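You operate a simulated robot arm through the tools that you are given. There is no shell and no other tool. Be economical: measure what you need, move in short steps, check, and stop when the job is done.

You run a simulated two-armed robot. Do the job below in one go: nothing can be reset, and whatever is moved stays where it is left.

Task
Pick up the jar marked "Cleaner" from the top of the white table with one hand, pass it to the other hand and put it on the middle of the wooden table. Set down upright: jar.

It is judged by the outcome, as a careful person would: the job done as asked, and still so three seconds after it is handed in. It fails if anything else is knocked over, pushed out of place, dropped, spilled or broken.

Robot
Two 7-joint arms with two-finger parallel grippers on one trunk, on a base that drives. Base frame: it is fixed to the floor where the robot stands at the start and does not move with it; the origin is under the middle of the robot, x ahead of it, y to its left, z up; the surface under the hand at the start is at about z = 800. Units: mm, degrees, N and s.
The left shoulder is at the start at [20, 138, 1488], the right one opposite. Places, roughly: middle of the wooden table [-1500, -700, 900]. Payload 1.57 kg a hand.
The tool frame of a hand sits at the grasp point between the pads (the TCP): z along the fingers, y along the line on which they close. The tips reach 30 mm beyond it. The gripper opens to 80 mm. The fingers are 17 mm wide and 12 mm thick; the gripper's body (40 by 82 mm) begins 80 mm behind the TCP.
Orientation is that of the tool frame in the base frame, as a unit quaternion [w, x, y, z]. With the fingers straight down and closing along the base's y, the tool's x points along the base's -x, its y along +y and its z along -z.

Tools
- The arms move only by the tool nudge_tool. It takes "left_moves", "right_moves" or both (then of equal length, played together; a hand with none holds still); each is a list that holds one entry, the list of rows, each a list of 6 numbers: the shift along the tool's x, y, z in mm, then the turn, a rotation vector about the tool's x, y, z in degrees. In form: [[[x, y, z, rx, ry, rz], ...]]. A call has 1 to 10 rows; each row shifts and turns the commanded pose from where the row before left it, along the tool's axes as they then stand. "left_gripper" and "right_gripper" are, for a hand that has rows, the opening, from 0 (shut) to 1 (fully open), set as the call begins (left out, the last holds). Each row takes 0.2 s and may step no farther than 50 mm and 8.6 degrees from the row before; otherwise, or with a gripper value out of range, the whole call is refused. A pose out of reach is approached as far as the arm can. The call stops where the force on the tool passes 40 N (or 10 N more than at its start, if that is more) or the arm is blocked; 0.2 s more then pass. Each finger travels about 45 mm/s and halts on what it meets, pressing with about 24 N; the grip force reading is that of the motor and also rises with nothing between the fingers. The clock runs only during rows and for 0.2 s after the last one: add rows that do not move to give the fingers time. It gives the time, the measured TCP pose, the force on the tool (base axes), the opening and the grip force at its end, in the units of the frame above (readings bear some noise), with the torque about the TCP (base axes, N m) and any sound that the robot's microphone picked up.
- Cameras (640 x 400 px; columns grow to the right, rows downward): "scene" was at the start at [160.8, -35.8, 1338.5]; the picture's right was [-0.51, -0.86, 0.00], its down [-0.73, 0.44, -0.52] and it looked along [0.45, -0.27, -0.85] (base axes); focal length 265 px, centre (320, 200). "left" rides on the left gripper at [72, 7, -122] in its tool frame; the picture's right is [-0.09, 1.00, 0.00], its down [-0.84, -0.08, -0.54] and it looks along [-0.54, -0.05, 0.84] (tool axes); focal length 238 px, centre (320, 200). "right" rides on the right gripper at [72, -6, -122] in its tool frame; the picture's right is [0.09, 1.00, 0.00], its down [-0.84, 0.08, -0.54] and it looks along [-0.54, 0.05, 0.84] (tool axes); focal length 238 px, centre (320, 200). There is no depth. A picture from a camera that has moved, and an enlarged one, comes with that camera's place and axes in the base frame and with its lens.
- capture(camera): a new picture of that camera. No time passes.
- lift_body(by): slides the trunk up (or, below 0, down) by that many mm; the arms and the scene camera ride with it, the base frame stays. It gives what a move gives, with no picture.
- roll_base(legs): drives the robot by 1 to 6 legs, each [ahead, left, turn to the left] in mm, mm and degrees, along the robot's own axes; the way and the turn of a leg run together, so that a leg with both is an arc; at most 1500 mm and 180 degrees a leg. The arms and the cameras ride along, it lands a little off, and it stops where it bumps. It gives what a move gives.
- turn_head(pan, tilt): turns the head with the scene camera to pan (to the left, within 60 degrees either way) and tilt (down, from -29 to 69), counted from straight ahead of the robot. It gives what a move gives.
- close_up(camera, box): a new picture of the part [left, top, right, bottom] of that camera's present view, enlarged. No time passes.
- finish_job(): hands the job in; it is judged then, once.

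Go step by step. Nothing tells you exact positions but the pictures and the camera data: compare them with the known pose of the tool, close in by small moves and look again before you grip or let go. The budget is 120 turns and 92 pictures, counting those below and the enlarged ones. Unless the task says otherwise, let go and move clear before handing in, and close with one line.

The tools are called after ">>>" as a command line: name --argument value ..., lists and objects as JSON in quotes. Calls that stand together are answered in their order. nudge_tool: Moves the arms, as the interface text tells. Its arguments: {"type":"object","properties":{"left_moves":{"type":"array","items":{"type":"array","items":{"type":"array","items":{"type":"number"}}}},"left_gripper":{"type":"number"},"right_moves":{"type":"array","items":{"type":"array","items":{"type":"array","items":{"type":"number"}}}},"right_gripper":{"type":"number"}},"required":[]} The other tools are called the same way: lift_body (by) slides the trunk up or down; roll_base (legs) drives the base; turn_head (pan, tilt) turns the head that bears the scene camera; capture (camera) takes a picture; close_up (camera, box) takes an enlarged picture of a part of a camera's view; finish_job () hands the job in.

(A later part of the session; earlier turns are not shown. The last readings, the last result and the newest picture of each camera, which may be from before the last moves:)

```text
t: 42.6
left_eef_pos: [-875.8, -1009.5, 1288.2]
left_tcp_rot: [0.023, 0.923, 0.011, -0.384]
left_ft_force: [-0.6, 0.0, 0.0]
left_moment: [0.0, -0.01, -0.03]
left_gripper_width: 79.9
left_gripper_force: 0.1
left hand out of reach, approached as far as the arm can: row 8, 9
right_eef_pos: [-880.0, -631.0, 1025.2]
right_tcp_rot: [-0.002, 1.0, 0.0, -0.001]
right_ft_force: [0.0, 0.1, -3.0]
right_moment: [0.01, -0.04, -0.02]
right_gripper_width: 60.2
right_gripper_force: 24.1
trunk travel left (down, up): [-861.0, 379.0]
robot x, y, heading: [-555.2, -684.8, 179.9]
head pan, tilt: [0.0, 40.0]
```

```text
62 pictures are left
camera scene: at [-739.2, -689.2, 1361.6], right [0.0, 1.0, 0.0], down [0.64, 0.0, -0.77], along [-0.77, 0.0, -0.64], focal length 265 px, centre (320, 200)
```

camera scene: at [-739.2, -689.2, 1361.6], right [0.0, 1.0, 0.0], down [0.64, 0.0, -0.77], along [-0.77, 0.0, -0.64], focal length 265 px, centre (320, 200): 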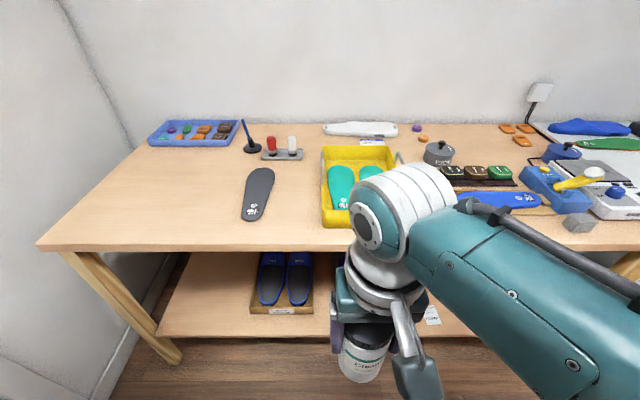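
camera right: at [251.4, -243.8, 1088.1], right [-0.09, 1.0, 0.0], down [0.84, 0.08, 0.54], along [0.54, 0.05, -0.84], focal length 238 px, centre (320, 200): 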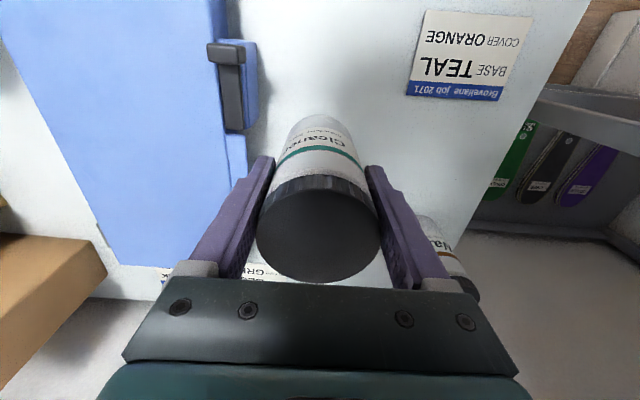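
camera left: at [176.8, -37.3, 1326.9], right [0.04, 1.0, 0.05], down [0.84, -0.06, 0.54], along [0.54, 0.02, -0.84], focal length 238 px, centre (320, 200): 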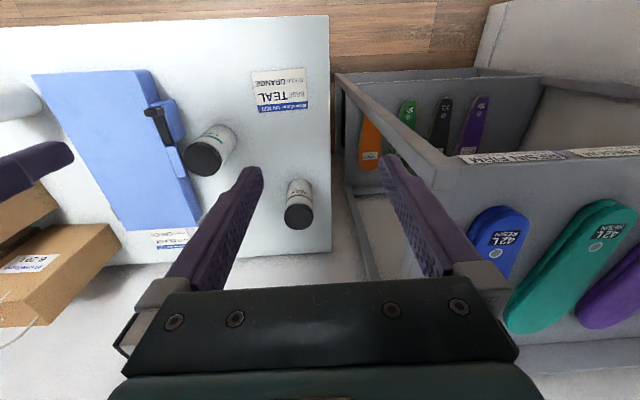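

The left hand is pitched 45 degrees forward and the right hand with the jar is nearing the centre. I'll shift the right hand the rest of the way, yaw it so its camera points away from the left hand, and lower the left hand.

>>> nudge_tool --left_moves '[[[21, 0, 21, 0, 0, 0], [21, 0, 21, 0, 0, 0], [21, 0, 21, 0, 0, 0], [21, 0, 21, 0, 0, 0], [21, 0, 21, 0, 0, 0], [0, 0, 0, 0, 0, 0], [0, 0, 0, 0, 0, 0], [0, 0, 0, 0, 0, 0], [0, 0, 0, 0, 0, 0], [0, 0, 0, 0, 0, 0]]]' --right_moves '[[[0, 20, 0, 0, 0, 0], [0, 20, 0, 0, 0, 0], [0, 20, 0, 0, 0, 0], [0, 20, 0, 0, 0, 0], [0, 20, 0, 0, 0, 0], [0, 0, 0, 0, 0, -8], [0, 0, 0, 0, 0, -8], [0, 0, 0, 0, 0, -8], [0, 0, 0, 0, 0, -8], [0, 0, 0, 0, 0, -8]]]'

>>> nudge_tool --right_moves '[[[0, 0, 0, 0, 0, -8], [0, 0, 0, 0, 0, -8], [0, 0, 0, 0, 0, -8], [0, 0, 0, 0, 0, -8], [0, 0, 0, 0, 0, -8], [0, 0, 0, 0, 0, -8], [0, 0, 0, 0, 0, 0]]]'

>>> capture --camera "scene"

>>> capture --camera "left"

```text
t: 45.0
left_eef_pos: [-876.6, -1014.9, 1141.7]
left_tcp_rot: [0.024, 0.924, 0.01, -0.383]
left_ft_force: [-0.4, 0.6, 0.2]
left_moment: [0.02, 0.0, 0.0]
left_gripper_width: 80.2
left_gripper_force: 0.2
right_eef_pos: [-884.6, -689.2, 1009.2]
right_tcp_rot: [-0.026, 0.947, 0.319, 0.015]
right_ft_force: [-0.4, -0.3, -2.7]
right_moment: [0.07, -0.01, 0.02]
right_gripper_width: 60.3
right_gripper_force: 23.6
right hand out of reach, approached as far as the arm can: row 5
trunk travel left (down, up): [-861.0, 379.0]
robot x, y, heading: [-554.0, -690.9, 179.8]
head pan, tilt: [0.0, 40.0]
stopped in row 10 (right hand): the arm was blocked; the commanded pose is now the measured one
```

```text
t: 46.6
left_eef_pos: [-875.9, -1015.0, 1140.5]
left_tcp_rot: [0.024, 0.923, 0.011, -0.384]
left_ft_force: [0.0, 0.2, -0.4]
left_moment: [0.0, 0.01, -0.02]
left_gripper_width: 79.9
left_gripper_force: 0.0
right_eef_pos: [-884.7, -692.7, 1009.6]
right_tcp_rot: [-0.015, 0.735, 0.678, 0.023]
right_ft_force: [-0.1, 0.0, -2.5]
right_moment: [0.0, -0.04, 0.03]
right_gripper_width: 60.5
right_gripper_force: 24.2
trunk travel left (down, up): [-861.0, 379.0]
robot x, y, heading: [-555.5, -689.6, 179.8]
head pan, tilt: [0.0, 40.0]
```

```text
61 pictures are left
camera scene: at [-742.7, -711.1, 1380.0], right [-0.24, 0.97, 0.0], down [0.46, 0.11, -0.88], along [-0.86, -0.21, -0.47], focal length 265 px, centre (320, 200)
```

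scene: 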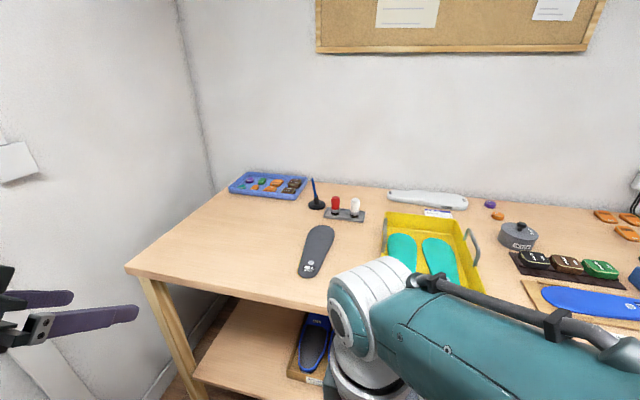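

```text
60 pictures are left
camera left: at [-738.4, -1016.2, 1175.7], right [-0.03, -0.99, 0.1], down [-0.21, 0.1, 0.97], along [-0.98, 0.0, -0.21], focal length 238 px, centre (320, 200)
```

left: 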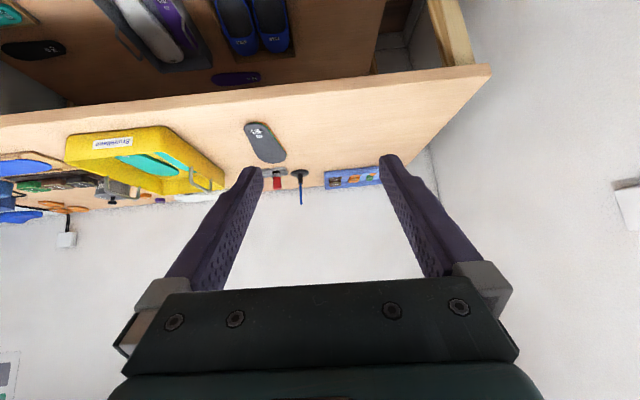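

The right forearm has nudged the head slightly, but the yaw reached about 85 degrees. I'll lower the right hand and ease it slightly right, away from the head.

>>> nudge_tool --right_moves '[[[4, 0, 14, 0, 0, 0], [4, 0, 14, 0, 0, 0], [4, 0, 14, 0, 0, 0], [4, 0, 14, 0, 0, 0], [4, 0, 14, 0, 0, 0], [0, 0, 0, 0, 0, 0]]]'

>>> turn_head --pan 0 --tilt 66

>>> capture --camera "scene"

>>> capture --camera "right"

```text
t: 48.0
left_eef_pos: [-875.8, -1015.9, 1140.5]
left_tcp_rot: [0.023, 0.923, 0.01, -0.383]
left_ft_force: [0.1, 0.0, 0.3]
left_moment: [-0.03, -0.03, 0.01]
left_gripper_width: 79.8
left_gripper_force: 0.0
right_eef_pos: [-872.6, -668.7, 977.5]
right_tcp_rot: [-0.018, 0.736, 0.677, 0.02]
right_ft_force: [-0.2, -0.7, -2.8]
right_moment: [0.01, 0.04, -0.03]
right_gripper_width: 60.4
right_gripper_force: 23.8
right hand out of reach, approached as far as the arm can: row 1, 2, 3, 4, 5
trunk travel left (down, up): [-861.0, 379.0]
robot x, y, heading: [-555.5, -690.6, 179.9]
head pan, tilt: [0.0, 40.0]
```

```text
t: 48.9
left_eef_pos: [-876.1, -1016.0, 1140.4]
left_tcp_rot: [0.025, 0.923, 0.011, -0.383]
left_ft_force: [0.1, 0.2, 0.9]
left_moment: [-0.01, -0.02, 0.01]
left_gripper_width: 79.9
left_gripper_force: 0.0
right_eef_pos: [-868.9, -667.8, 975.0]
right_tcp_rot: [-0.016, 0.736, 0.676, 0.024]
right_ft_force: [-1.4, -0.2, -3.0]
right_moment: [0.02, -0.02, -0.03]
right_gripper_width: 60.5
right_gripper_force: 23.7
trunk travel left (down, up): [-861.0, 379.0]
robot x, y, heading: [-555.7, -689.3, 180.1]
head pan, tilt: [0.0, 66.0]
```

```text
59 pictures are left
camera scene: at [-740.3, -700.6, 1365.9], right [-0.13, 0.99, 0.0], down [0.6, 0.08, -0.8], along [-0.79, -0.1, -0.6], focal length 265 px, centre (320, 200)
```

scene: 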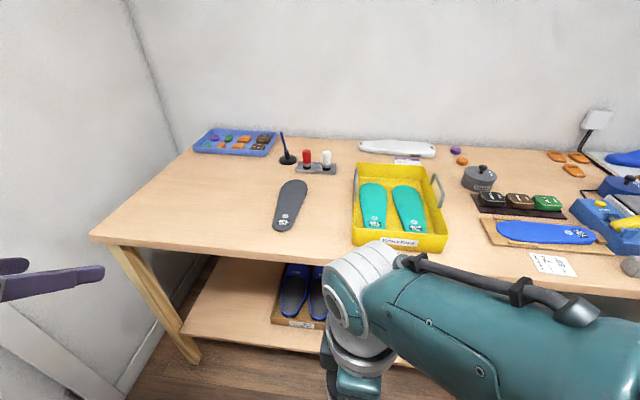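

```text
58 pictures are left
camera right: at [-871.5, -603.5, 1101.3], right [1.0, 0.01, 0.01], down [0.0, -0.87, 0.5], along [0.01, -0.5, -0.87], focal length 238 px, centre (320, 200)
```

right: 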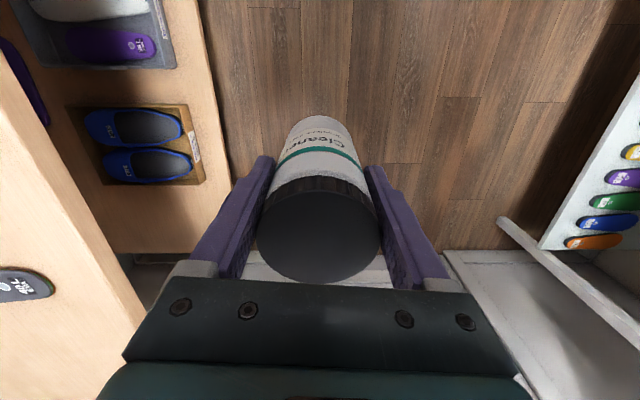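

The left hand can't approach from straight behind because its wrist would run into the trunk; an approach from the left side suits it better. So I'll undo most of the right hand's yaw and yaw the left hand to point rightwards.

>>> nudge_tool --right_moves '[[[0, 0, 0, 0, 0, 8], [0, 0, 0, 0, 0, 8], [0, 0, 0, 0, 0, 8], [0, 0, 0, 0, 0, 8], [0, 0, 0, 0, 0, 8], [0, 0, 0, 0, 0, 8], [0, 0, 0, 0, 0, 8], [0, 0, 0, 0, 0, 8], [0, 0, 0, 0, 0, 8]]]' --left_moves '[[[0, 0, 0, 3, 0, 0], [0, -25, 0, 0, 0, 0], [0, -25, 0, 0, 0, 0], [0, -25, 0, 0, 0, 0], [0, 0, 0, 5.6, 0, 5.6], [0, 0, 0, 5.6, 0, 5.6], [0, 0, 0, 5.6, 0, 5.6], [0, 0, 0, 5.6, 0, 5.6], [0, 0, 0, 5.6, 0, 5.6]]]'

>>> nudge_tool --left_moves '[[[0, 0, 0, 5.6, 0, 5.6], [0, 0, 0, 5.6, 0, 5.6], [0, 0, 0, 5.6, 0, 5.6], [0, 0, 0, 5.6, 0, 5.6], [0, 0, 0, 5.6, 0, 5.6], [0, 0, 0, 0, 0, 0]]]'

>>> turn_head --pan 20 --tilt 60

>>> capture --camera "scene"

>>> capture --camera "left"

```text
t: 50.9
left_eef_pos: [-874.0, -939.7, 1141.4]
left_tcp_rot: [-0.127, 0.873, -0.302, -0.361]
left_ft_force: [0.8, 0.3, -0.5]
left_moment: [0.01, 0.02, 0.01]
left_gripper_width: 79.7
left_gripper_force: 0.1
right_eef_pos: [-868.3, -662.9, 972.6]
right_tcp_rot: [-0.029, 0.993, 0.112, 0.011]
right_ft_force: [-0.4, 0.8, -2.4]
right_moment: [-0.05, -0.03, 0.02]
right_gripper_width: 60.7
right_gripper_force: 24.2
trunk travel left (down, up): [-861.0, 379.0]
robot x, y, heading: [-556.4, -686.9, 179.6]
head pan, tilt: [0.0, 66.0]
```

```text
t: 52.3
left_eef_pos: [-871.2, -943.8, 1133.1]
left_tcp_rot: [-0.213, 0.771, -0.523, -0.294]
left_ft_force: [-0.8, -0.1, 0.5]
left_moment: [0.03, 0.0, 0.01]
left_gripper_width: 80.0
left_gripper_force: 0.0
left hand out of reach, approached as far as the arm can: row 1, 2
right_eef_pos: [-869.5, -663.2, 973.9]
right_tcp_rot: [-0.028, 0.993, 0.112, 0.009]
right_ft_force: [0.8, -0.6, -2.9]
right_moment: [-0.01, -0.03, 0.01]
right_gripper_width: 60.3
right_gripper_force: 24.5
trunk travel left (down, up): [-861.0, 379.0]
robot x, y, heading: [-557.3, -686.3, 180.1]
head pan, tilt: [0.0, 66.0]
```

```text
t: 53.2
left_eef_pos: [-870.3, -945.2, 1132.8]
left_tcp_rot: [-0.214, 0.771, -0.523, -0.294]
left_ft_force: [0.2, 0.5, 0.2]
left_moment: [-0.01, -0.02, 0.01]
left_gripper_width: 79.9
left_gripper_force: 0.1
right_eef_pos: [-875.1, -666.0, 976.6]
right_tcp_rot: [-0.027, 0.993, 0.114, 0.004]
right_ft_force: [-0.1, -0.1, -2.4]
right_moment: [-0.02, -0.05, 0.01]
right_gripper_width: 60.4
right_gripper_force: 23.5
trunk travel left (down, up): [-861.0, 379.0]
robot x, y, heading: [-557.0, -690.1, 180.0]
head pan, tilt: [20.0, 60.0]
```

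```text
57 pictures are left
camera scene: at [-717.2, -712.2, 1335.2], right [-0.34, 0.94, 0.0], down [0.81, 0.29, -0.5], along [-0.47, -0.17, -0.86], focal length 265 px, centre (320, 200)
```

scene: 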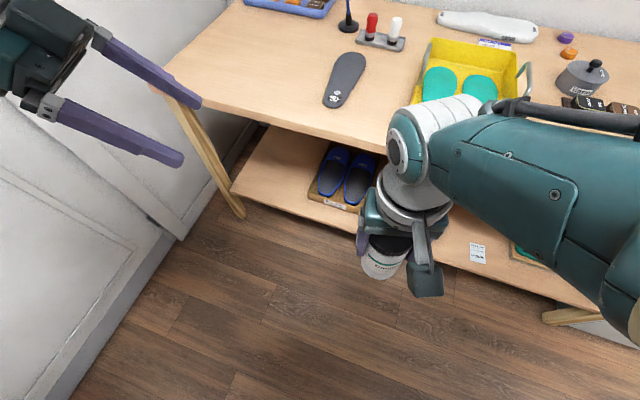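

```text
56 pictures are left
camera left: at [-828.6, -1073.6, 1173.5], right [-0.95, -0.3, 0.04], down [-0.04, 0.25, 0.97], along [-0.3, 0.92, -0.25], focal length 238 px, centre (320, 200)
```

left: 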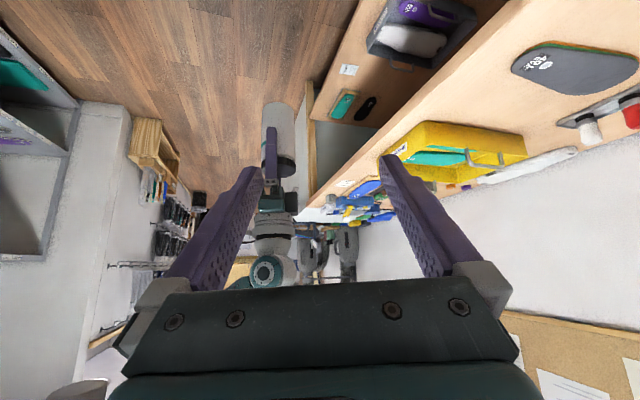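

Now the view is clear and the left approach direction lines up with the right hand's left finger to within 6 degrees. I'll level the jar by 3 degrees and bring the left hand to a pre-grasp point about 120 mm short of the jar.

>>> nudge_tool --left_moves '[[[-8.7, -15.4, 33, 0, 0, 0], [-8.7, -15.4, 33, 0, 0, 0], [-8.7, -15.4, 33, 0, 0, 0], [-8.7, -15.4, 33, 0, 0, 0], [-8.7, -15.4, 33, 0, 0, 0], [-8.7, -15.4, 33, 0, 0, 0], [0, 0, 0, 0, 0, 0]]]' --right_moves '[[[0, 0, 0, -1.5, 0, 0], [0, 0, 0, -1.6, 0, 0], [0, 0, 0, 0, 0, 0], [0, 0, 0, 0, 0, 0], [0, 0, 0, 0, 0, 0], [0, 0, 0, 0, 0, 0], [0, 0, 0, 0, 0, 0]]]'

>>> capture --camera "scene"

>>> capture --camera "left"

```text
t: 54.8
left_eef_pos: [-842.8, -749.8, 1021.1]
left_tcp_rot: [-0.214, 0.77, -0.524, -0.294]
left_ft_force: [-0.7, -0.5, 0.7]
left_moment: [-0.02, -0.02, -0.02]
left_gripper_width: 79.9
left_gripper_force: 0.0
right_eef_pos: [-872.9, -670.2, 976.6]
right_tcp_rot: [0.002, 0.993, 0.116, 0.008]
right_ft_force: [-0.5, 0.0, -3.9]
right_moment: [0.03, -0.04, 0.02]
right_gripper_width: 60.2
right_gripper_force: 24.1
trunk travel left (down, up): [-861.0, 379.0]
robot x, y, heading: [-556.5, -690.8, 180.0]
head pan, tilt: [20.0, 60.0]
```

```text
55 pictures are left
camera scene: at [-716.8, -712.1, 1334.8], right [-0.34, 0.94, 0.0], down [0.81, 0.29, -0.5], along [-0.47, -0.17, -0.87], focal length 265 px, centre (320, 200)
```

scene: 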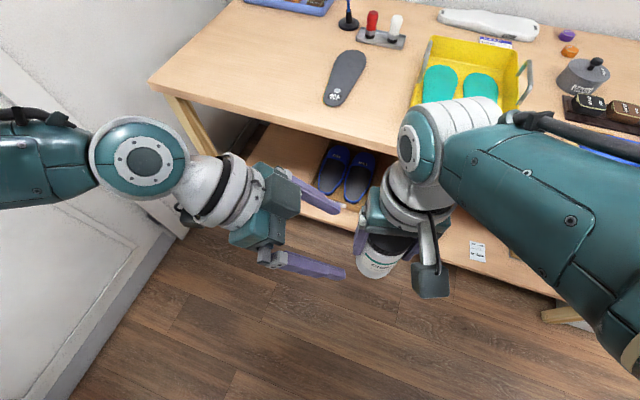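

```text
54 pictures are left
camera left: at [-800.7, -879.1, 1062.3], right [-0.95, -0.3, 0.04], down [-0.04, 0.25, 0.97], along [-0.3, 0.92, -0.25], focal length 238 px, centre (320, 200)
```

left: 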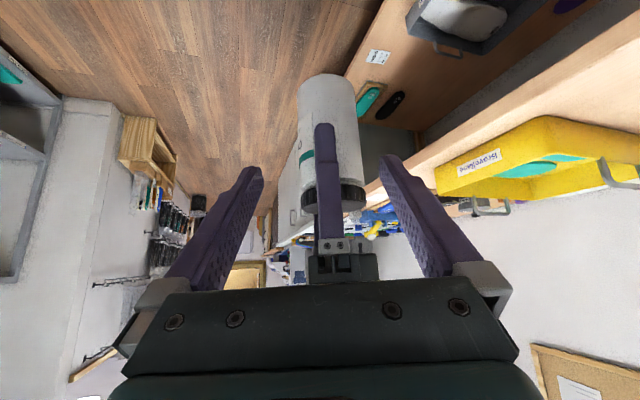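

The jar is lined up between the left fingers with the right finger in the gap. I'll advance 70 mm and look again.

>>> nudge_tool --left_moves '[[[0, 0, 18, 0, 0, 0], [0, 0, 18, 0, 0, 0], [0, 0, 18, 0, 0, 0], [0, 0, 18, 0, 0, 0], [0, 0, 0, 0, 0, 0]]]' --left_gripper 1

>>> capture --camera "left"

>>> close_up --camera "scene" --box '[240, 140, 480, 320]'

```text
t: 56.0
left_eef_pos: [-861.1, -704.6, 972.0]
left_tcp_rot: [-0.214, 0.77, -0.523, -0.295]
left_ft_force: [0.6, 0.1, 0.8]
left_moment: [-0.03, -0.02, -0.01]
left_gripper_width: 80.1
left_gripper_force: 0.2
right_eef_pos: [-872.2, -669.6, 976.8]
right_tcp_rot: [0.001, 0.993, 0.116, 0.008]
right_ft_force: [-0.2, 0.4, -4.5]
right_moment: [0.01, -0.02, -0.01]
right_gripper_width: 60.1
right_gripper_force: 24.3
trunk travel left (down, up): [-861.0, 379.0]
robot x, y, heading: [-556.5, -689.1, 179.9]
head pan, tilt: [20.0, 60.0]
```

```text
53 pictures are left
camera left: at [-818.2, -833.3, 1012.2], right [-0.95, -0.3, 0.04], down [-0.04, 0.25, 0.97], along [-0.3, 0.92, -0.25], focal length 238 px, centre (320, 200)
```

left: 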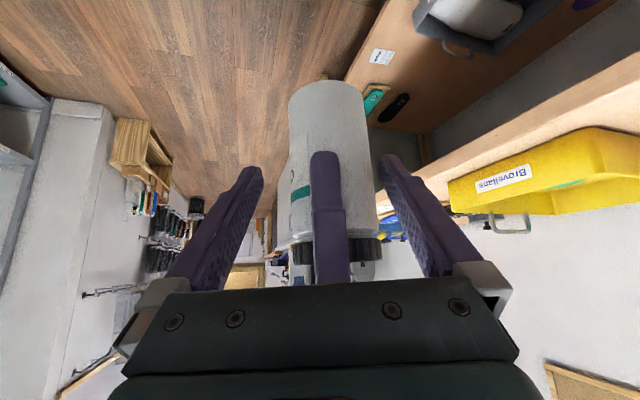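

```text
2.22 times, centred on (360, 230) of scene
camera zoom: at [-716.8, -712.1, 1334.8], right [-0.34, 0.94, 0.0], down [0.81, 0.29, -0.5], along [-0.47, -0.17, -0.87], focal length 589 px, centre (231, 133)
```

zoom: 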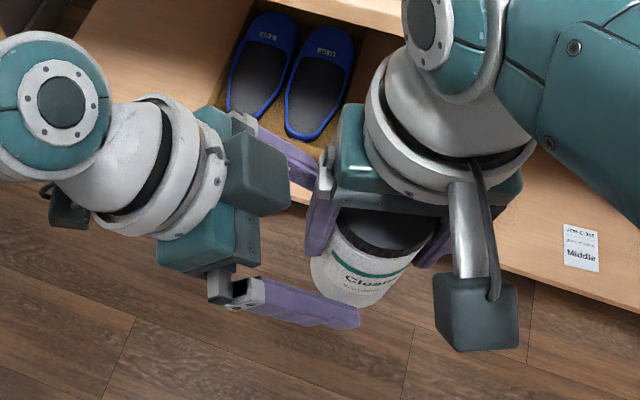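

Clearances look fine. I'll advance the remaining 42 mm in small steps with a 4 mm sideways trim.

>>> nudge_tool --left_moves '[[[0, 2, 10, 0, 0, 0], [0, 2, 10, 0, 0, 0], [0, 0, 10, 0, 0, 0], [0, 0, 10, 0, 0, 0], [0, 0, 0, 0, 0, 0]]]'

>>> capture --camera "left"

>>> capture --camera "right"

>>> close_up --camera "scene" --box '[240, 140, 480, 320]'

```text
t: 57.2
left_eef_pos: [-872.8, -688.8, 948.6]
left_tcp_rot: [-0.212, 0.771, -0.523, -0.293]
left_ft_force: [3.9, -29.7, 7.5]
left_moment: [2.45, 0.23, -0.5]
left_gripper_width: 79.7
left_gripper_force: 0.0
left hand out of reach, approached as far as the arm can: row 4
right_eef_pos: [-872.3, -665.8, 975.7]
right_tcp_rot: [-0.003, 0.993, 0.116, 0.009]
right_ft_force: [-4.5, 28.9, -11.2]
right_moment: [-1.44, -0.13, 0.37]
right_gripper_width: 60.3
right_gripper_force: 23.9
trunk travel left (down, up): [-861.0, 379.0]
robot x, y, heading: [-556.6, -689.6, 179.7]
head pan, tilt: [20.0, 60.0]
```

```text
51 pictures are left
camera left: at [-830.0, -817.4, 989.8], right [-0.95, -0.3, 0.04], down [-0.04, 0.26, 0.97], along [-0.3, 0.92, -0.26], focal length 238 px, centre (320, 200)
```

left: 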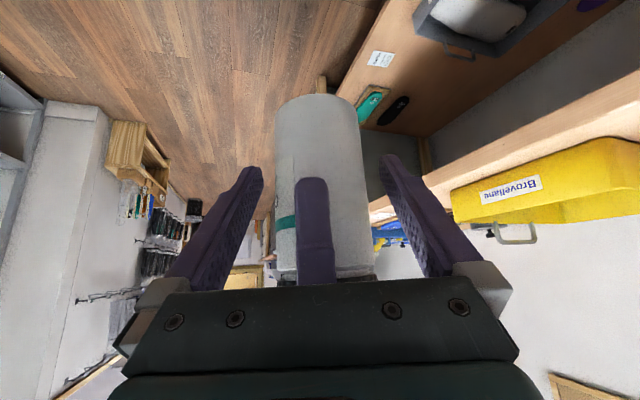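

```text
50 pictures are left
camera right: at [-806.8, -644.2, 1099.7], right [0.32, -0.95, 0.0], down [-0.81, -0.27, 0.53], along [-0.5, -0.17, -0.85], focal length 238 px, centre (320, 200)
```

right: 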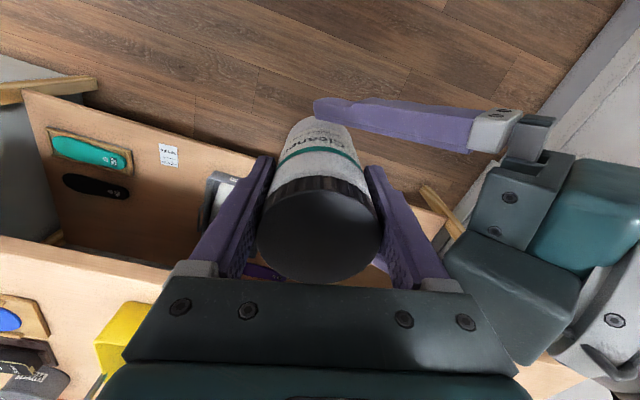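

```text
2.22 times, centred on (360, 230) of scene
camera zoom: at [-716.8, -712.1, 1334.8], right [-0.34, 0.94, 0.0], down [0.81, 0.29, -0.5], along [-0.47, -0.17, -0.87], focal length 589 px, centre (231, 133)
```

zoom: 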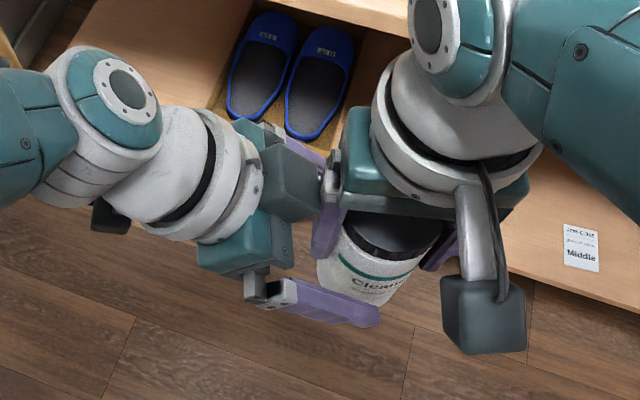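

The left palm touched the right gripper's finger mount before the fingers were deep enough. I'll back off, flatten the left hand's pitch by 10 degrees, go lower, and check.

>>> nudge_tool --left_moves '[[[0, 0, -15, 0, 0, 0], [0, 0, -15, 0, 0, 0], [0, 0, -15, 0, 0, 0], [0, 0, 0, 0, -5, 0], [0, 0, 0, 0, -5, 0], [9, 0, 0, 0, 0, 0], [9, 0, 0, 0, 0, 0], [0, 0, 0, 0, 0, 0]]]'

>>> capture --camera "left"

```text
t: 59.0
left_eef_pos: [-858.2, -725.0, 968.1]
left_tcp_rot: [-0.258, 0.743, -0.503, -0.36]
left_ft_force: [-0.2, -0.6, 0.5]
left_moment: [-0.01, -0.01, -0.02]
left_gripper_width: 79.9
left_gripper_force: 0.1
right_eef_pos: [-872.7, -670.8, 977.5]
right_tcp_rot: [0.002, 0.993, 0.115, 0.009]
right_ft_force: [0.3, 0.2, -2.7]
right_moment: [0.01, -0.03, -0.07]
right_gripper_width: 60.3
right_gripper_force: 23.7
trunk travel left (down, up): [-861.0, 379.0]
robot x, y, heading: [-552.0, -688.1, 180.0]
head pan, tilt: [20.0, 60.0]
```

```text
48 pictures are left
camera left: at [-813.2, -857.7, 984.3], right [-0.95, -0.31, 0.05], down [0.02, 0.09, 1.0], along [-0.31, 0.95, -0.08], focal length 238 px, centre (320, 200)
```

left: 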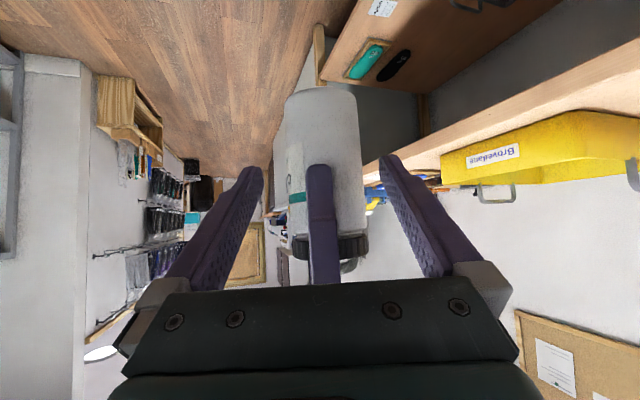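

Aligned again with a flatter approach. I'll advance in small steps.

>>> nudge_tool --left_moves '[[[1, 1, 12, 0, 0, 0], [1, 1, 12, 0, 0, 0], [1, 0, 12, 0, 0, 0], [0, 0, 10, 0, 0, 0], [0, 0, 8, 0, 0, 0], [0, 0, 6, 0, 0, 0], [0, 0, 0, 0, 0, 0]]]'

>>> capture --camera "left"

>>> capture --camera "right"

>>> close_up --camera "scene" --box '[240, 140, 480, 320]'

```text
t: 60.6
left_eef_pos: [-861.2, -695.4, 957.5]
left_tcp_rot: [-0.258, 0.742, -0.502, -0.361]
left_ft_force: [-2.3, -3.0, 0.1]
left_moment: [-0.06, 0.0, 0.11]
left_gripper_width: 79.9
left_gripper_force: 0.1
left hand out of reach, approached as far as the arm can: row 2, 3, 4, 5, 6
right_eef_pos: [-872.3, -669.4, 977.0]
right_tcp_rot: [0.001, 0.993, 0.116, 0.009]
right_ft_force: [1.4, 2.5, -2.6]
right_moment: [0.11, -0.06, -0.05]
right_gripper_width: 60.2
right_gripper_force: 24.0
trunk travel left (down, up): [-861.0, 379.0]
robot x, y, heading: [-557.0, -684.9, 179.9]
head pan, tilt: [20.0, 60.0]
```

```text
47 pictures are left
camera left: at [-815.4, -829.5, 973.8], right [-0.95, -0.31, 0.05], down [0.03, 0.09, 1.0], along [-0.31, 0.95, -0.08], focal length 238 px, centre (320, 200)
```

left: 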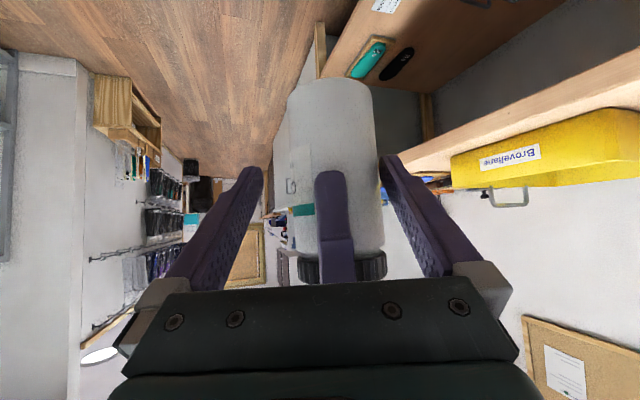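

```text
46 pictures are left
camera right: at [-806.4, -647.2, 1100.5], right [0.32, -0.95, 0.01], down [-0.81, -0.27, 0.53], along [-0.5, -0.17, -0.85], focal length 238 px, centre (320, 200)
```

right: 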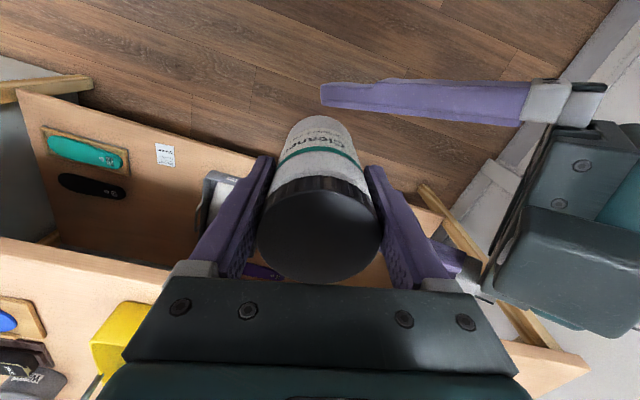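

```text
2.22 times, centred on (360, 230) of scene
camera zoom: at [-716.8, -712.1, 1334.8], right [-0.34, 0.94, 0.0], down [0.81, 0.29, -0.5], along [-0.47, -0.17, -0.87], focal length 589 px, centre (231, 133)
```

zoom: 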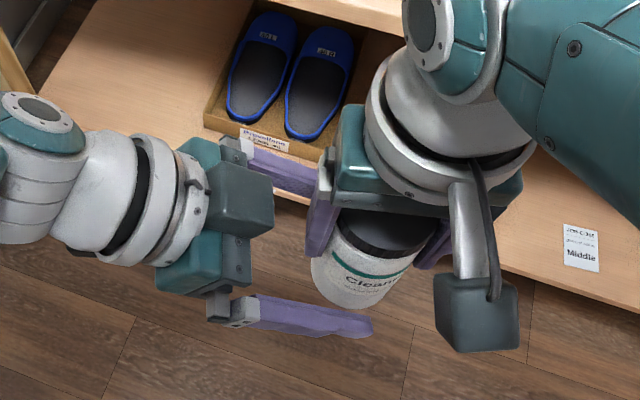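

The left arm is at its reach limit down here. I'll back it off and raise the right hand with the jar by 45 mm so that both arms work higher.

>>> nudge_tool --left_moves '[[[0, 0, -20, 0, 0, 0], [0, 0, -20, 0, 0, 0], [0, 0, -15, 0, 0, 0], [0, 0, 0, 0, 0, 0], [0, 0, 0, 0, 0, 0], [0, 0, 0, 0, 0, 0], [0, 0, 0, 0, 0, 0]]]' --right_moves '[[[0, 0, 0, 0, 0, 0], [0, 0, 0, 0, 0, 0], [0, 0, -9, 0, 0, 0], [0, 0, -12, 0, 0, 0], [0, 0, -12, 0, 0, 0], [0, 0, -12, 0, 0, 0], [0, 0, 0, 0, 0, 0]]]'

>>> capture --camera "left"

```text
t: 62.2
left_eef_pos: [-845.4, -735.1, 992.3]
left_tcp_rot: [-0.258, 0.742, -0.502, -0.36]
left_ft_force: [0.0, -0.3, 0.2]
left_moment: [-0.01, 0.0, 0.0]
left_gripper_width: 80.1
left_gripper_force: 0.1
right_eef_pos: [-873.9, -670.1, 1021.6]
right_tcp_rot: [0.0, 0.993, 0.116, 0.009]
right_ft_force: [-0.7, 0.8, -2.6]
right_moment: [0.01, -0.04, 0.0]
right_gripper_width: 60.4
right_gripper_force: 24.0
trunk travel left (down, up): [-861.0, 379.0]
robot x, y, heading: [-556.7, -686.0, 179.9]
head pan, tilt: [20.0, 60.0]
```

```text
44 pictures are left
camera left: at [-799.5, -869.7, 1008.5], right [-0.95, -0.31, 0.05], down [0.02, 0.09, 1.0], along [-0.31, 0.95, -0.08], focal length 238 px, centre (320, 200)
```

left: 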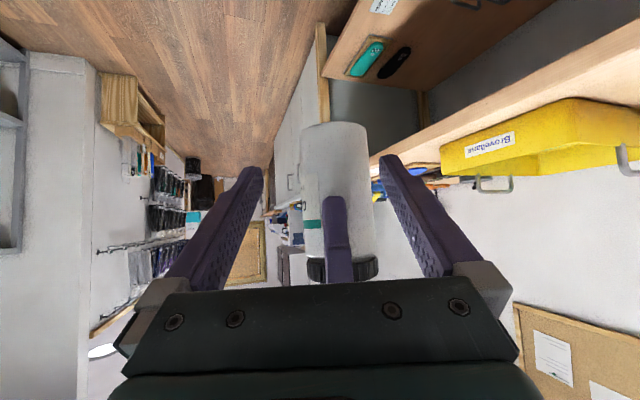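

Now I'll trim sideways 12 mm and raise the approach line to suit the lifted jar, then advance most of the way.

>>> nudge_tool --left_moves '[[[-11, 6, 0, 0, 0, 0], [-11, 6, 0, 0, 0, 0], [0, 0, 12, 0, 0, 0], [0, 0, 12, 0, 0, 0], [0, 0, 12, 0, 0, 0], [0, 0, 0, 0, 0, 0]]]'

>>> capture --camera "left"

>>> capture --camera "right"

```text
t: 63.6
left_eef_pos: [-870.8, -701.9, 986.8]
left_tcp_rot: [-0.257, 0.743, -0.502, -0.36]
left_ft_force: [0.7, 0.3, -0.9]
left_moment: [0.02, -0.01, -0.01]
left_gripper_width: 80.1
left_gripper_force: 0.1
right_eef_pos: [-874.1, -669.5, 1022.2]
right_tcp_rot: [0.001, 0.993, 0.115, 0.009]
right_ft_force: [-0.8, 0.3, -3.3]
right_moment: [-0.01, -0.03, 0.0]
right_gripper_width: 60.5
right_gripper_force: 24.2
trunk travel left (down, up): [-861.0, 379.0]
robot x, y, heading: [-559.4, -689.7, 180.3]
head pan, tilt: [20.0, 60.0]
```

```text
43 pictures are left
camera left: at [-825.5, -835.6, 1003.0], right [-0.95, -0.31, 0.05], down [0.02, 0.09, 1.0], along [-0.31, 0.95, -0.08], focal length 238 px, centre (320, 200)
```

left: 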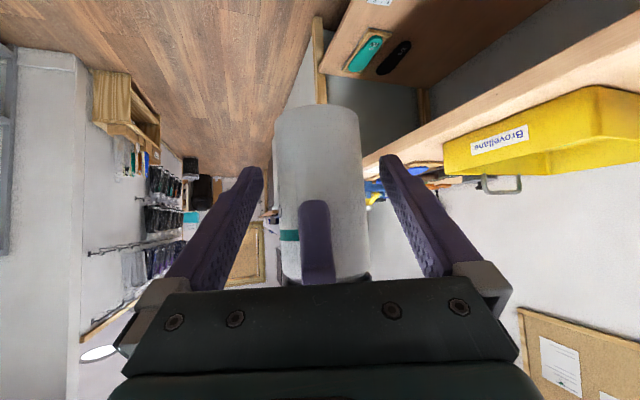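

```text
42 pictures are left
camera right: at [-807.5, -647.6, 1145.0], right [0.32, -0.95, 0.01], down [-0.81, -0.27, 0.53], along [-0.5, -0.17, -0.85], focal length 238 px, centre (320, 200)
```

right: 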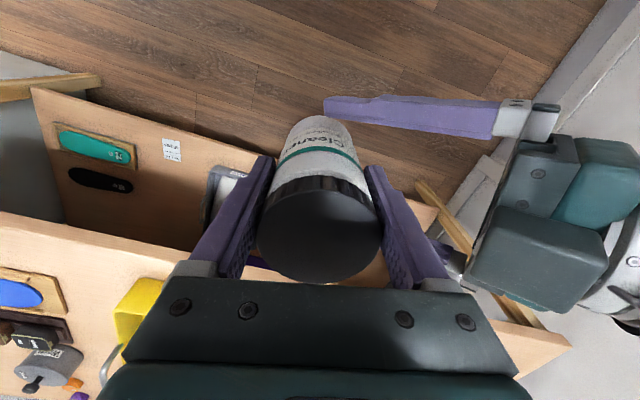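

Centred. I'll make the last 32 mm advance in small steps.

>>> nudge_tool --left_moves '[[[0, 0, 8, 0, 0, 0], [0, 0, 8, 0, 0, 0], [0, 0, 8, 0, 0, 0], [0, 0, 8, 0, 0, 0], [0, 0, 0, 0, 0, 0]]]'

>>> capture --camera "left"

>>> capture --camera "right"

```text
t: 64.8
left_eef_pos: [-876.1, -676.6, 968.2]
left_tcp_rot: [-0.257, 0.743, -0.502, -0.36]
left_ft_force: [0.8, -13.9, 2.5]
left_moment: [1.1, 0.05, -0.29]
left_gripper_width: 80.0
left_gripper_force: 0.0
left hand out of reach, approached as far as the arm can: row 4
right_eef_pos: [-873.8, -667.6, 1020.8]
right_tcp_rot: [-0.001, 0.993, 0.115, 0.01]
right_ft_force: [-0.9, 14.6, -4.9]
right_moment: [-0.33, 0.01, 0.24]
right_gripper_width: 60.3
right_gripper_force: 24.0
trunk travel left (down, up): [-861.0, 379.0]
robot x, y, heading: [-555.9, -689.7, 179.9]
head pan, tilt: [20.0, 60.0]
```

```text
41 pictures are left
camera left: at [-832.0, -810.2, 985.4], right [-0.95, -0.31, 0.05], down [0.02, 0.09, 1.0], along [-0.31, 0.95, -0.08], focal length 238 px, centre (320, 200)
```

left: 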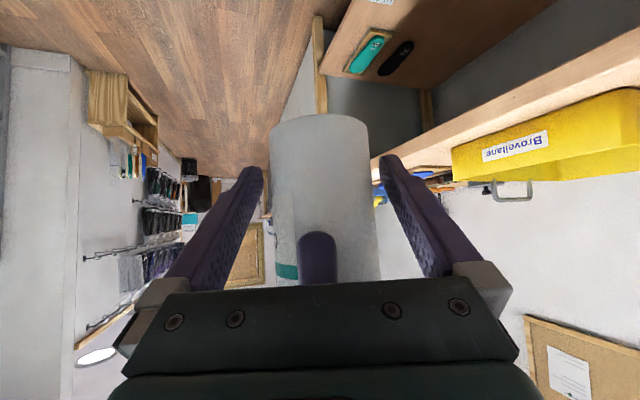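

```text
40 pictures are left
camera right: at [-807.6, -646.2, 1144.6], right [0.32, -0.95, 0.0], down [-0.81, -0.27, 0.53], along [-0.5, -0.17, -0.85], focal length 238 px, centre (320, 200)
```

right: 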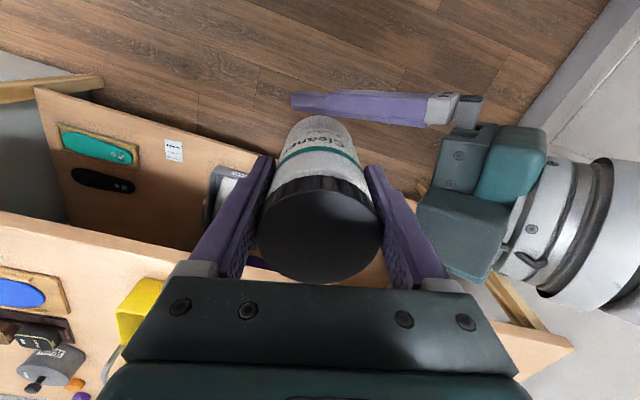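

The fingers are deep enough around the jar; there's only light contact. I'll ease back 3 mm and close the left gripper.

>>> nudge_tool --left_moves '[[[0, 0, -5, 0, 0, 0], [0, 0, 0, 0, 0, 0]]]'

>>> nudge_tool --left_moves '[[[0, 0, 0, 0, 0, 0], [0, 0, 0, 0, 0, 0], [0, 0, 0, 0, 0, 0], [0, 0, 0, 0, 0, 0], [0, 0, 0, 0, 0, 0], [0, 0, 0, 0, 0, 0]]]' --left_gripper 0

>>> capture --camera "left"

>>> capture --camera "right"

```text
t: 65.4
left_eef_pos: [-874.3, -678.8, 972.1]
left_tcp_rot: [-0.259, 0.742, -0.502, -0.36]
left_ft_force: [2.3, -5.0, -2.7]
left_moment: [0.49, 0.19, -0.02]
left_gripper_width: 80.1
left_gripper_force: 0.1
right_eef_pos: [-873.4, -671.2, 1023.4]
right_tcp_rot: [0.002, 0.993, 0.116, 0.007]
right_ft_force: [-2.2, 5.6, -0.4]
right_moment: [-0.31, -0.14, -0.01]
right_gripper_width: 60.4
right_gripper_force: 24.0
trunk travel left (down, up): [-861.0, 379.0]
robot x, y, heading: [-554.8, -686.7, 179.8]
head pan, tilt: [20.0, 60.0]
```

```text
t: 66.8
left_eef_pos: [-876.0, -678.3, 972.0]
left_tcp_rot: [-0.257, 0.743, -0.502, -0.361]
left_ft_force: [-13.3, -4.5, -2.5]
left_moment: [-0.08, -0.15, 0.3]
left_gripper_width: 60.8
left_gripper_force: 23.4
right_eef_pos: [-872.9, -668.7, 1020.2]
right_tcp_rot: [0.001, 0.993, 0.116, 0.011]
right_ft_force: [13.2, 4.8, 3.2]
right_moment: [0.2, -0.51, -0.2]
right_gripper_width: 60.5
right_gripper_force: 24.0
trunk travel left (down, up): [-861.0, 379.0]
robot x, y, heading: [-554.9, -691.8, 179.9]
head pan, tilt: [20.0, 60.0]
```

```text
39 pictures are left
camera left: at [-831.4, -812.9, 989.6], right [-0.95, -0.31, 0.05], down [0.03, 0.09, 1.0], along [-0.31, 0.95, -0.08], focal length 238 px, centre (320, 200)
```

left: 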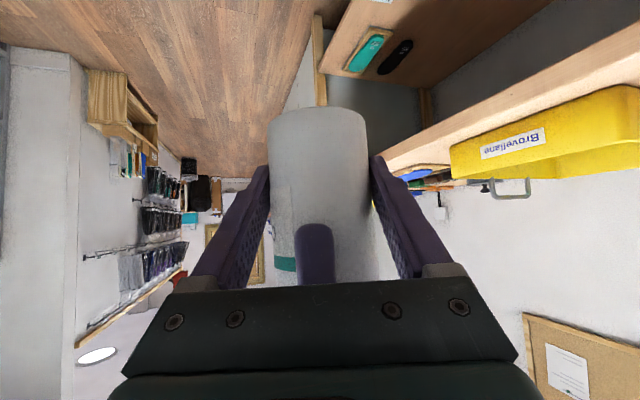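

```text
38 pictures are left
camera right: at [-806.8, -647.6, 1144.9], right [0.32, -0.95, 0.01], down [-0.81, -0.27, 0.53], along [-0.5, -0.17, -0.85], focal length 238 px, centre (320, 200)
```

right: 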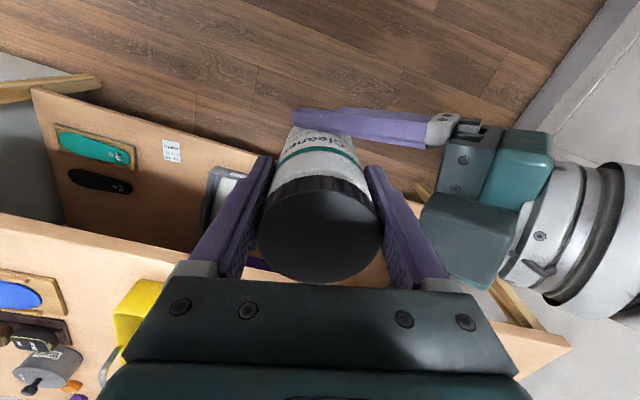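

The left hand holds the jar at 60.8 mm width and 23 N. I'll relieve the sideways strain by 2 mm, then open the right gripper just slightly and check the forces.

>>> nudge_tool --left_moves '[[[0, 1.5, 0, 0, 0, 0], [0, 0, 0, 0, 0, 0]]]'

>>> nudge_tool --right_moves '[[[0, 0, 0, 0, 0, 0], [0, 0, 0, 0, 0, 0], [0, 0, 0, 0, 0, 0]]]' --right_gripper 0.84

>>> capture --camera "right"

```text
t: 67.4
left_eef_pos: [-876.7, -679.6, 973.4]
left_tcp_rot: [-0.258, 0.742, -0.503, -0.361]
left_ft_force: [-7.0, -3.1, 4.8]
left_moment: [-0.07, 0.35, 0.22]
left_gripper_width: 60.8
left_gripper_force: 24.1
right_eef_pos: [-873.8, -670.3, 1020.7]
right_tcp_rot: [0.0, 0.993, 0.116, 0.009]
right_ft_force: [6.7, 3.5, -6.7]
right_moment: [0.29, -0.7, -0.16]
right_gripper_width: 60.4
right_gripper_force: 24.1
trunk travel left (down, up): [-861.0, 379.0]
robot x, y, heading: [-555.1, -692.6, 179.9]
head pan, tilt: [20.0, 60.0]
```

```text
t: 68.2
left_eef_pos: [-877.1, -678.9, 971.8]
left_tcp_rot: [-0.258, 0.743, -0.503, -0.359]
left_ft_force: [4.3, -3.4, -0.6]
left_moment: [0.4, 0.46, 0.04]
left_gripper_width: 60.7
left_gripper_force: 24.6
right_eef_pos: [-874.7, -669.0, 1022.8]
right_tcp_rot: [0.001, 0.993, 0.116, 0.008]
right_ft_force: [-4.5, 5.0, 1.9]
right_moment: [-0.21, -0.2, -0.12]
right_gripper_width: 62.5
right_gripper_force: 0.1
trunk travel left (down, up): [-861.0, 379.0]
robot x, y, heading: [-557.6, -686.2, 179.9]
head pan, tilt: [20.0, 60.0]
```

```text
37 pictures are left
camera right: at [-807.8, -647.5, 1145.2], right [0.32, -0.95, 0.01], down [-0.8, -0.27, 0.53], along [-0.5, -0.17, -0.85], focal length 238 px, centre (320, 200)
```

right: 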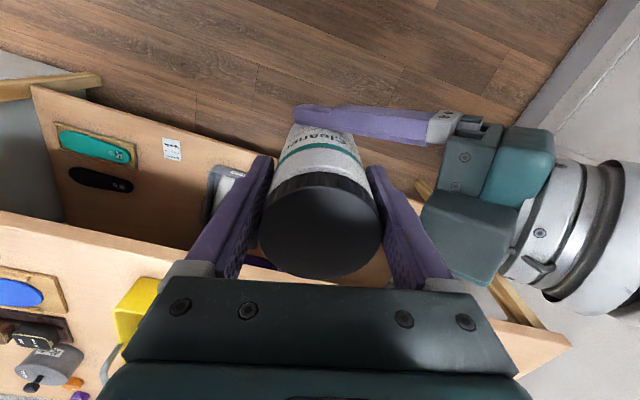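

The right fingers opened about 2 mm and the jar is now in the left hand. I'll lift the right hand straight up slowly.

>>> nudge_tool --right_moves '[[[0, 0, -3, 0, 0, 0], [0, 0, -4, 0, 0, 0], [0, 0, -5, 0, 0, 0], [0, 0, -6, 0, 0, 0], [0, 0, 0, 0, 0, 0]]]'

>>> capture --camera "right"

```text
t: 69.4
left_eef_pos: [-877.5, -679.6, 972.6]
left_tcp_rot: [-0.259, 0.742, -0.503, -0.36]
left_ft_force: [0.9, -7.2, 1.1]
left_moment: [0.48, -0.02, -0.15]
left_gripper_width: 60.5
left_gripper_force: 24.0
right_eef_pos: [-873.1, -670.4, 1038.9]
right_tcp_rot: [0.002, 0.993, 0.116, 0.01]
right_ft_force: [0.0, 7.4, -3.8]
right_moment: [0.0, 0.04, 0.12]
right_gripper_width: 61.5
right_gripper_force: 0.1
trunk travel left (down, up): [-861.0, 379.0]
robot x, y, heading: [-556.9, -687.7, 179.9]
head pan, tilt: [20.0, 60.0]
```

```text
36 pictures are left
camera right: at [-807.5, -647.6, 1162.9], right [0.32, -0.95, 0.01], down [-0.81, -0.27, 0.53], along [-0.5, -0.17, -0.85], focal length 238 px, centre (320, 200)
```

right: 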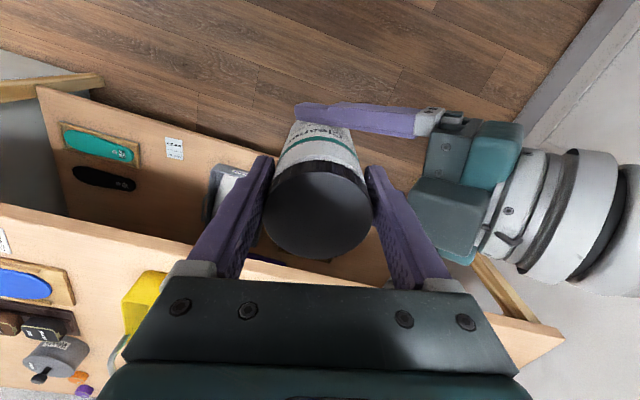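

The right hand is sliding up off the jar cleanly. I'll keep rising until the tips clear the lid.

>>> nudge_tool --right_moves '[[[0, 0, -8, 0, 0, 0], [0, 0, -8, 0, 0, 0], [0, 0, -10, 0, 0, 0], [0, 0, -10, 0, 0, 0], [0, 0, -10, 0, 0, 0], [0, 0, -10, 0, 0, 0], [0, 0, -10, 0, 0, 0], [0, 0, 0, 0, 0, 0]]]'

>>> capture --camera "right"

>>> capture --camera "left"

```text
t: 71.2
left_eef_pos: [-877.1, -678.0, 972.4]
left_tcp_rot: [-0.258, 0.742, -0.503, -0.36]
left_ft_force: [0.2, -0.2, -0.3]
left_moment: [-0.02, 0.01, 0.0]
left_gripper_width: 60.7
left_gripper_force: 23.7
right_eef_pos: [-875.0, -668.3, 1107.1]
right_tcp_rot: [0.001, 0.993, 0.116, 0.009]
right_ft_force: [0.0, 0.1, -0.4]
right_moment: [0.0, -0.04, 0.04]
right_gripper_width: 67.2
right_gripper_force: 0.1
trunk travel left (down, up): [-861.0, 379.0]
robot x, y, heading: [-558.0, -690.9, 179.6]
head pan, tilt: [20.0, 60.0]
```

```text
35 pictures are left
camera right: at [-808.9, -647.0, 1229.2], right [0.32, -0.95, 0.01], down [-0.81, -0.27, 0.53], along [-0.5, -0.17, -0.85], focal length 238 px, centre (320, 200)
```

right: 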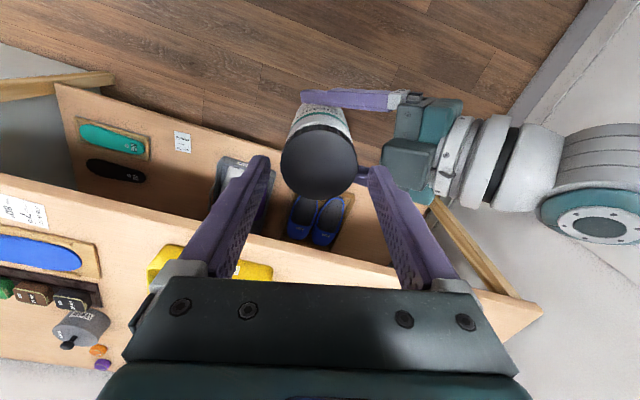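

```text
34 pictures are left
camera left: at [-832.5, -813.2, 989.2], right [-0.95, -0.31, 0.05], down [0.02, 0.09, 1.0], along [-0.31, 0.95, -0.08], focal length 238 px, centre (320, 200)
```

left: 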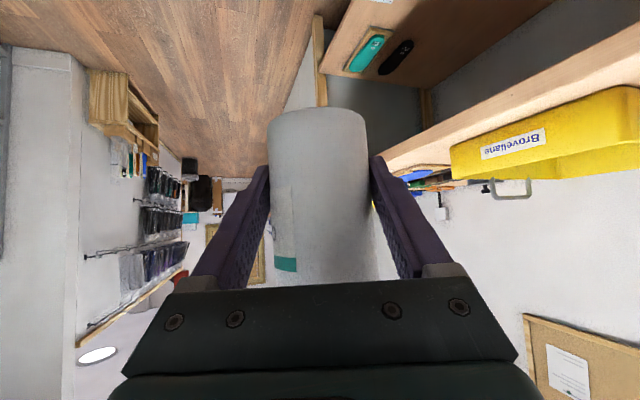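

The handover succeeded: the left hand holds the jar alone and it looks upright. I'll take the right hand up and away to the right.

>>> nudge_tool --right_moves '[[[0, 0, -10, 0, 0, 0], [0, 0, -10, 0, 0, 0], [0, -20, 0, 0, 0, 0], [0, -35, 0, 0, 0, 0], [0, -35, 0, 0, 0, 0], [0, -35, 0, 0, 0, 0], [0, -35, 0, 0, 0, 0], [0, -35, 0, 0, 0, 0], [0, -30, 0, 0, 0, 0]]]'

>>> turn_head --pan 5 --tilt 55

>>> capture --camera "scene"

```text
t: 73.2
left_eef_pos: [-876.7, -679.8, 971.3]
left_tcp_rot: [-0.258, 0.742, -0.503, -0.36]
left_ft_force: [0.0, -0.2, -0.6]
left_moment: [-0.01, 0.02, -0.02]
left_gripper_width: 60.7
left_gripper_force: 24.3
right_eef_pos: [-926.8, -451.9, 1126.1]
right_tcp_rot: [0.003, 0.993, 0.116, 0.008]
right_ft_force: [-0.4, -0.6, 0.1]
right_moment: [0.01, 0.02, 0.01]
right_gripper_width: 67.1
right_gripper_force: 0.0
trunk travel left (down, up): [-861.0, 379.0]
robot x, y, heading: [-555.3, -689.4, 180.0]
head pan, tilt: [20.0, 60.0]
```

```text
t: 73.9
left_eef_pos: [-876.9, -677.8, 972.6]
left_tcp_rot: [-0.258, 0.742, -0.503, -0.36]
left_ft_force: [0.3, 0.5, -0.5]
left_moment: [-0.04, -0.01, 0.0]
left_gripper_width: 60.5
left_gripper_force: 24.0
right_eef_pos: [-926.8, -451.3, 1125.8]
right_tcp_rot: [0.002, 0.993, 0.116, 0.008]
right_ft_force: [0.4, -0.3, -0.1]
right_moment: [0.0, 0.01, -0.03]
right_gripper_width: 67.2
right_gripper_force: 0.0
trunk travel left (down, up): [-861.0, 379.0]
robot x, y, heading: [-555.8, -689.1, 179.7]
head pan, tilt: [5.0, 55.0]
```

```text
33 pictures are left
camera scene: at [-726.0, -695.6, 1340.9], right [-0.09, 1.0, 0.0], down [0.82, 0.07, -0.57], along [-0.57, -0.05, -0.82], focal length 265 px, centre (320, 200)
```

scene: 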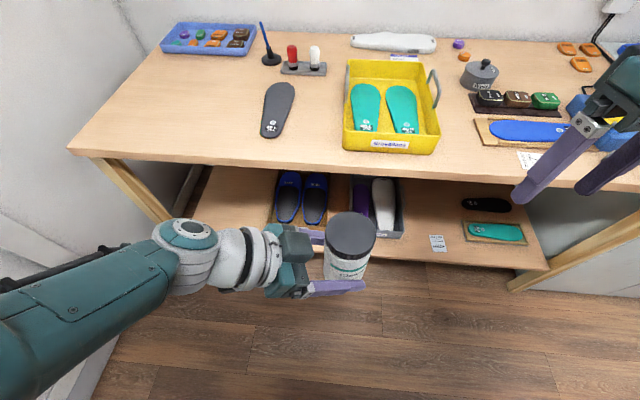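

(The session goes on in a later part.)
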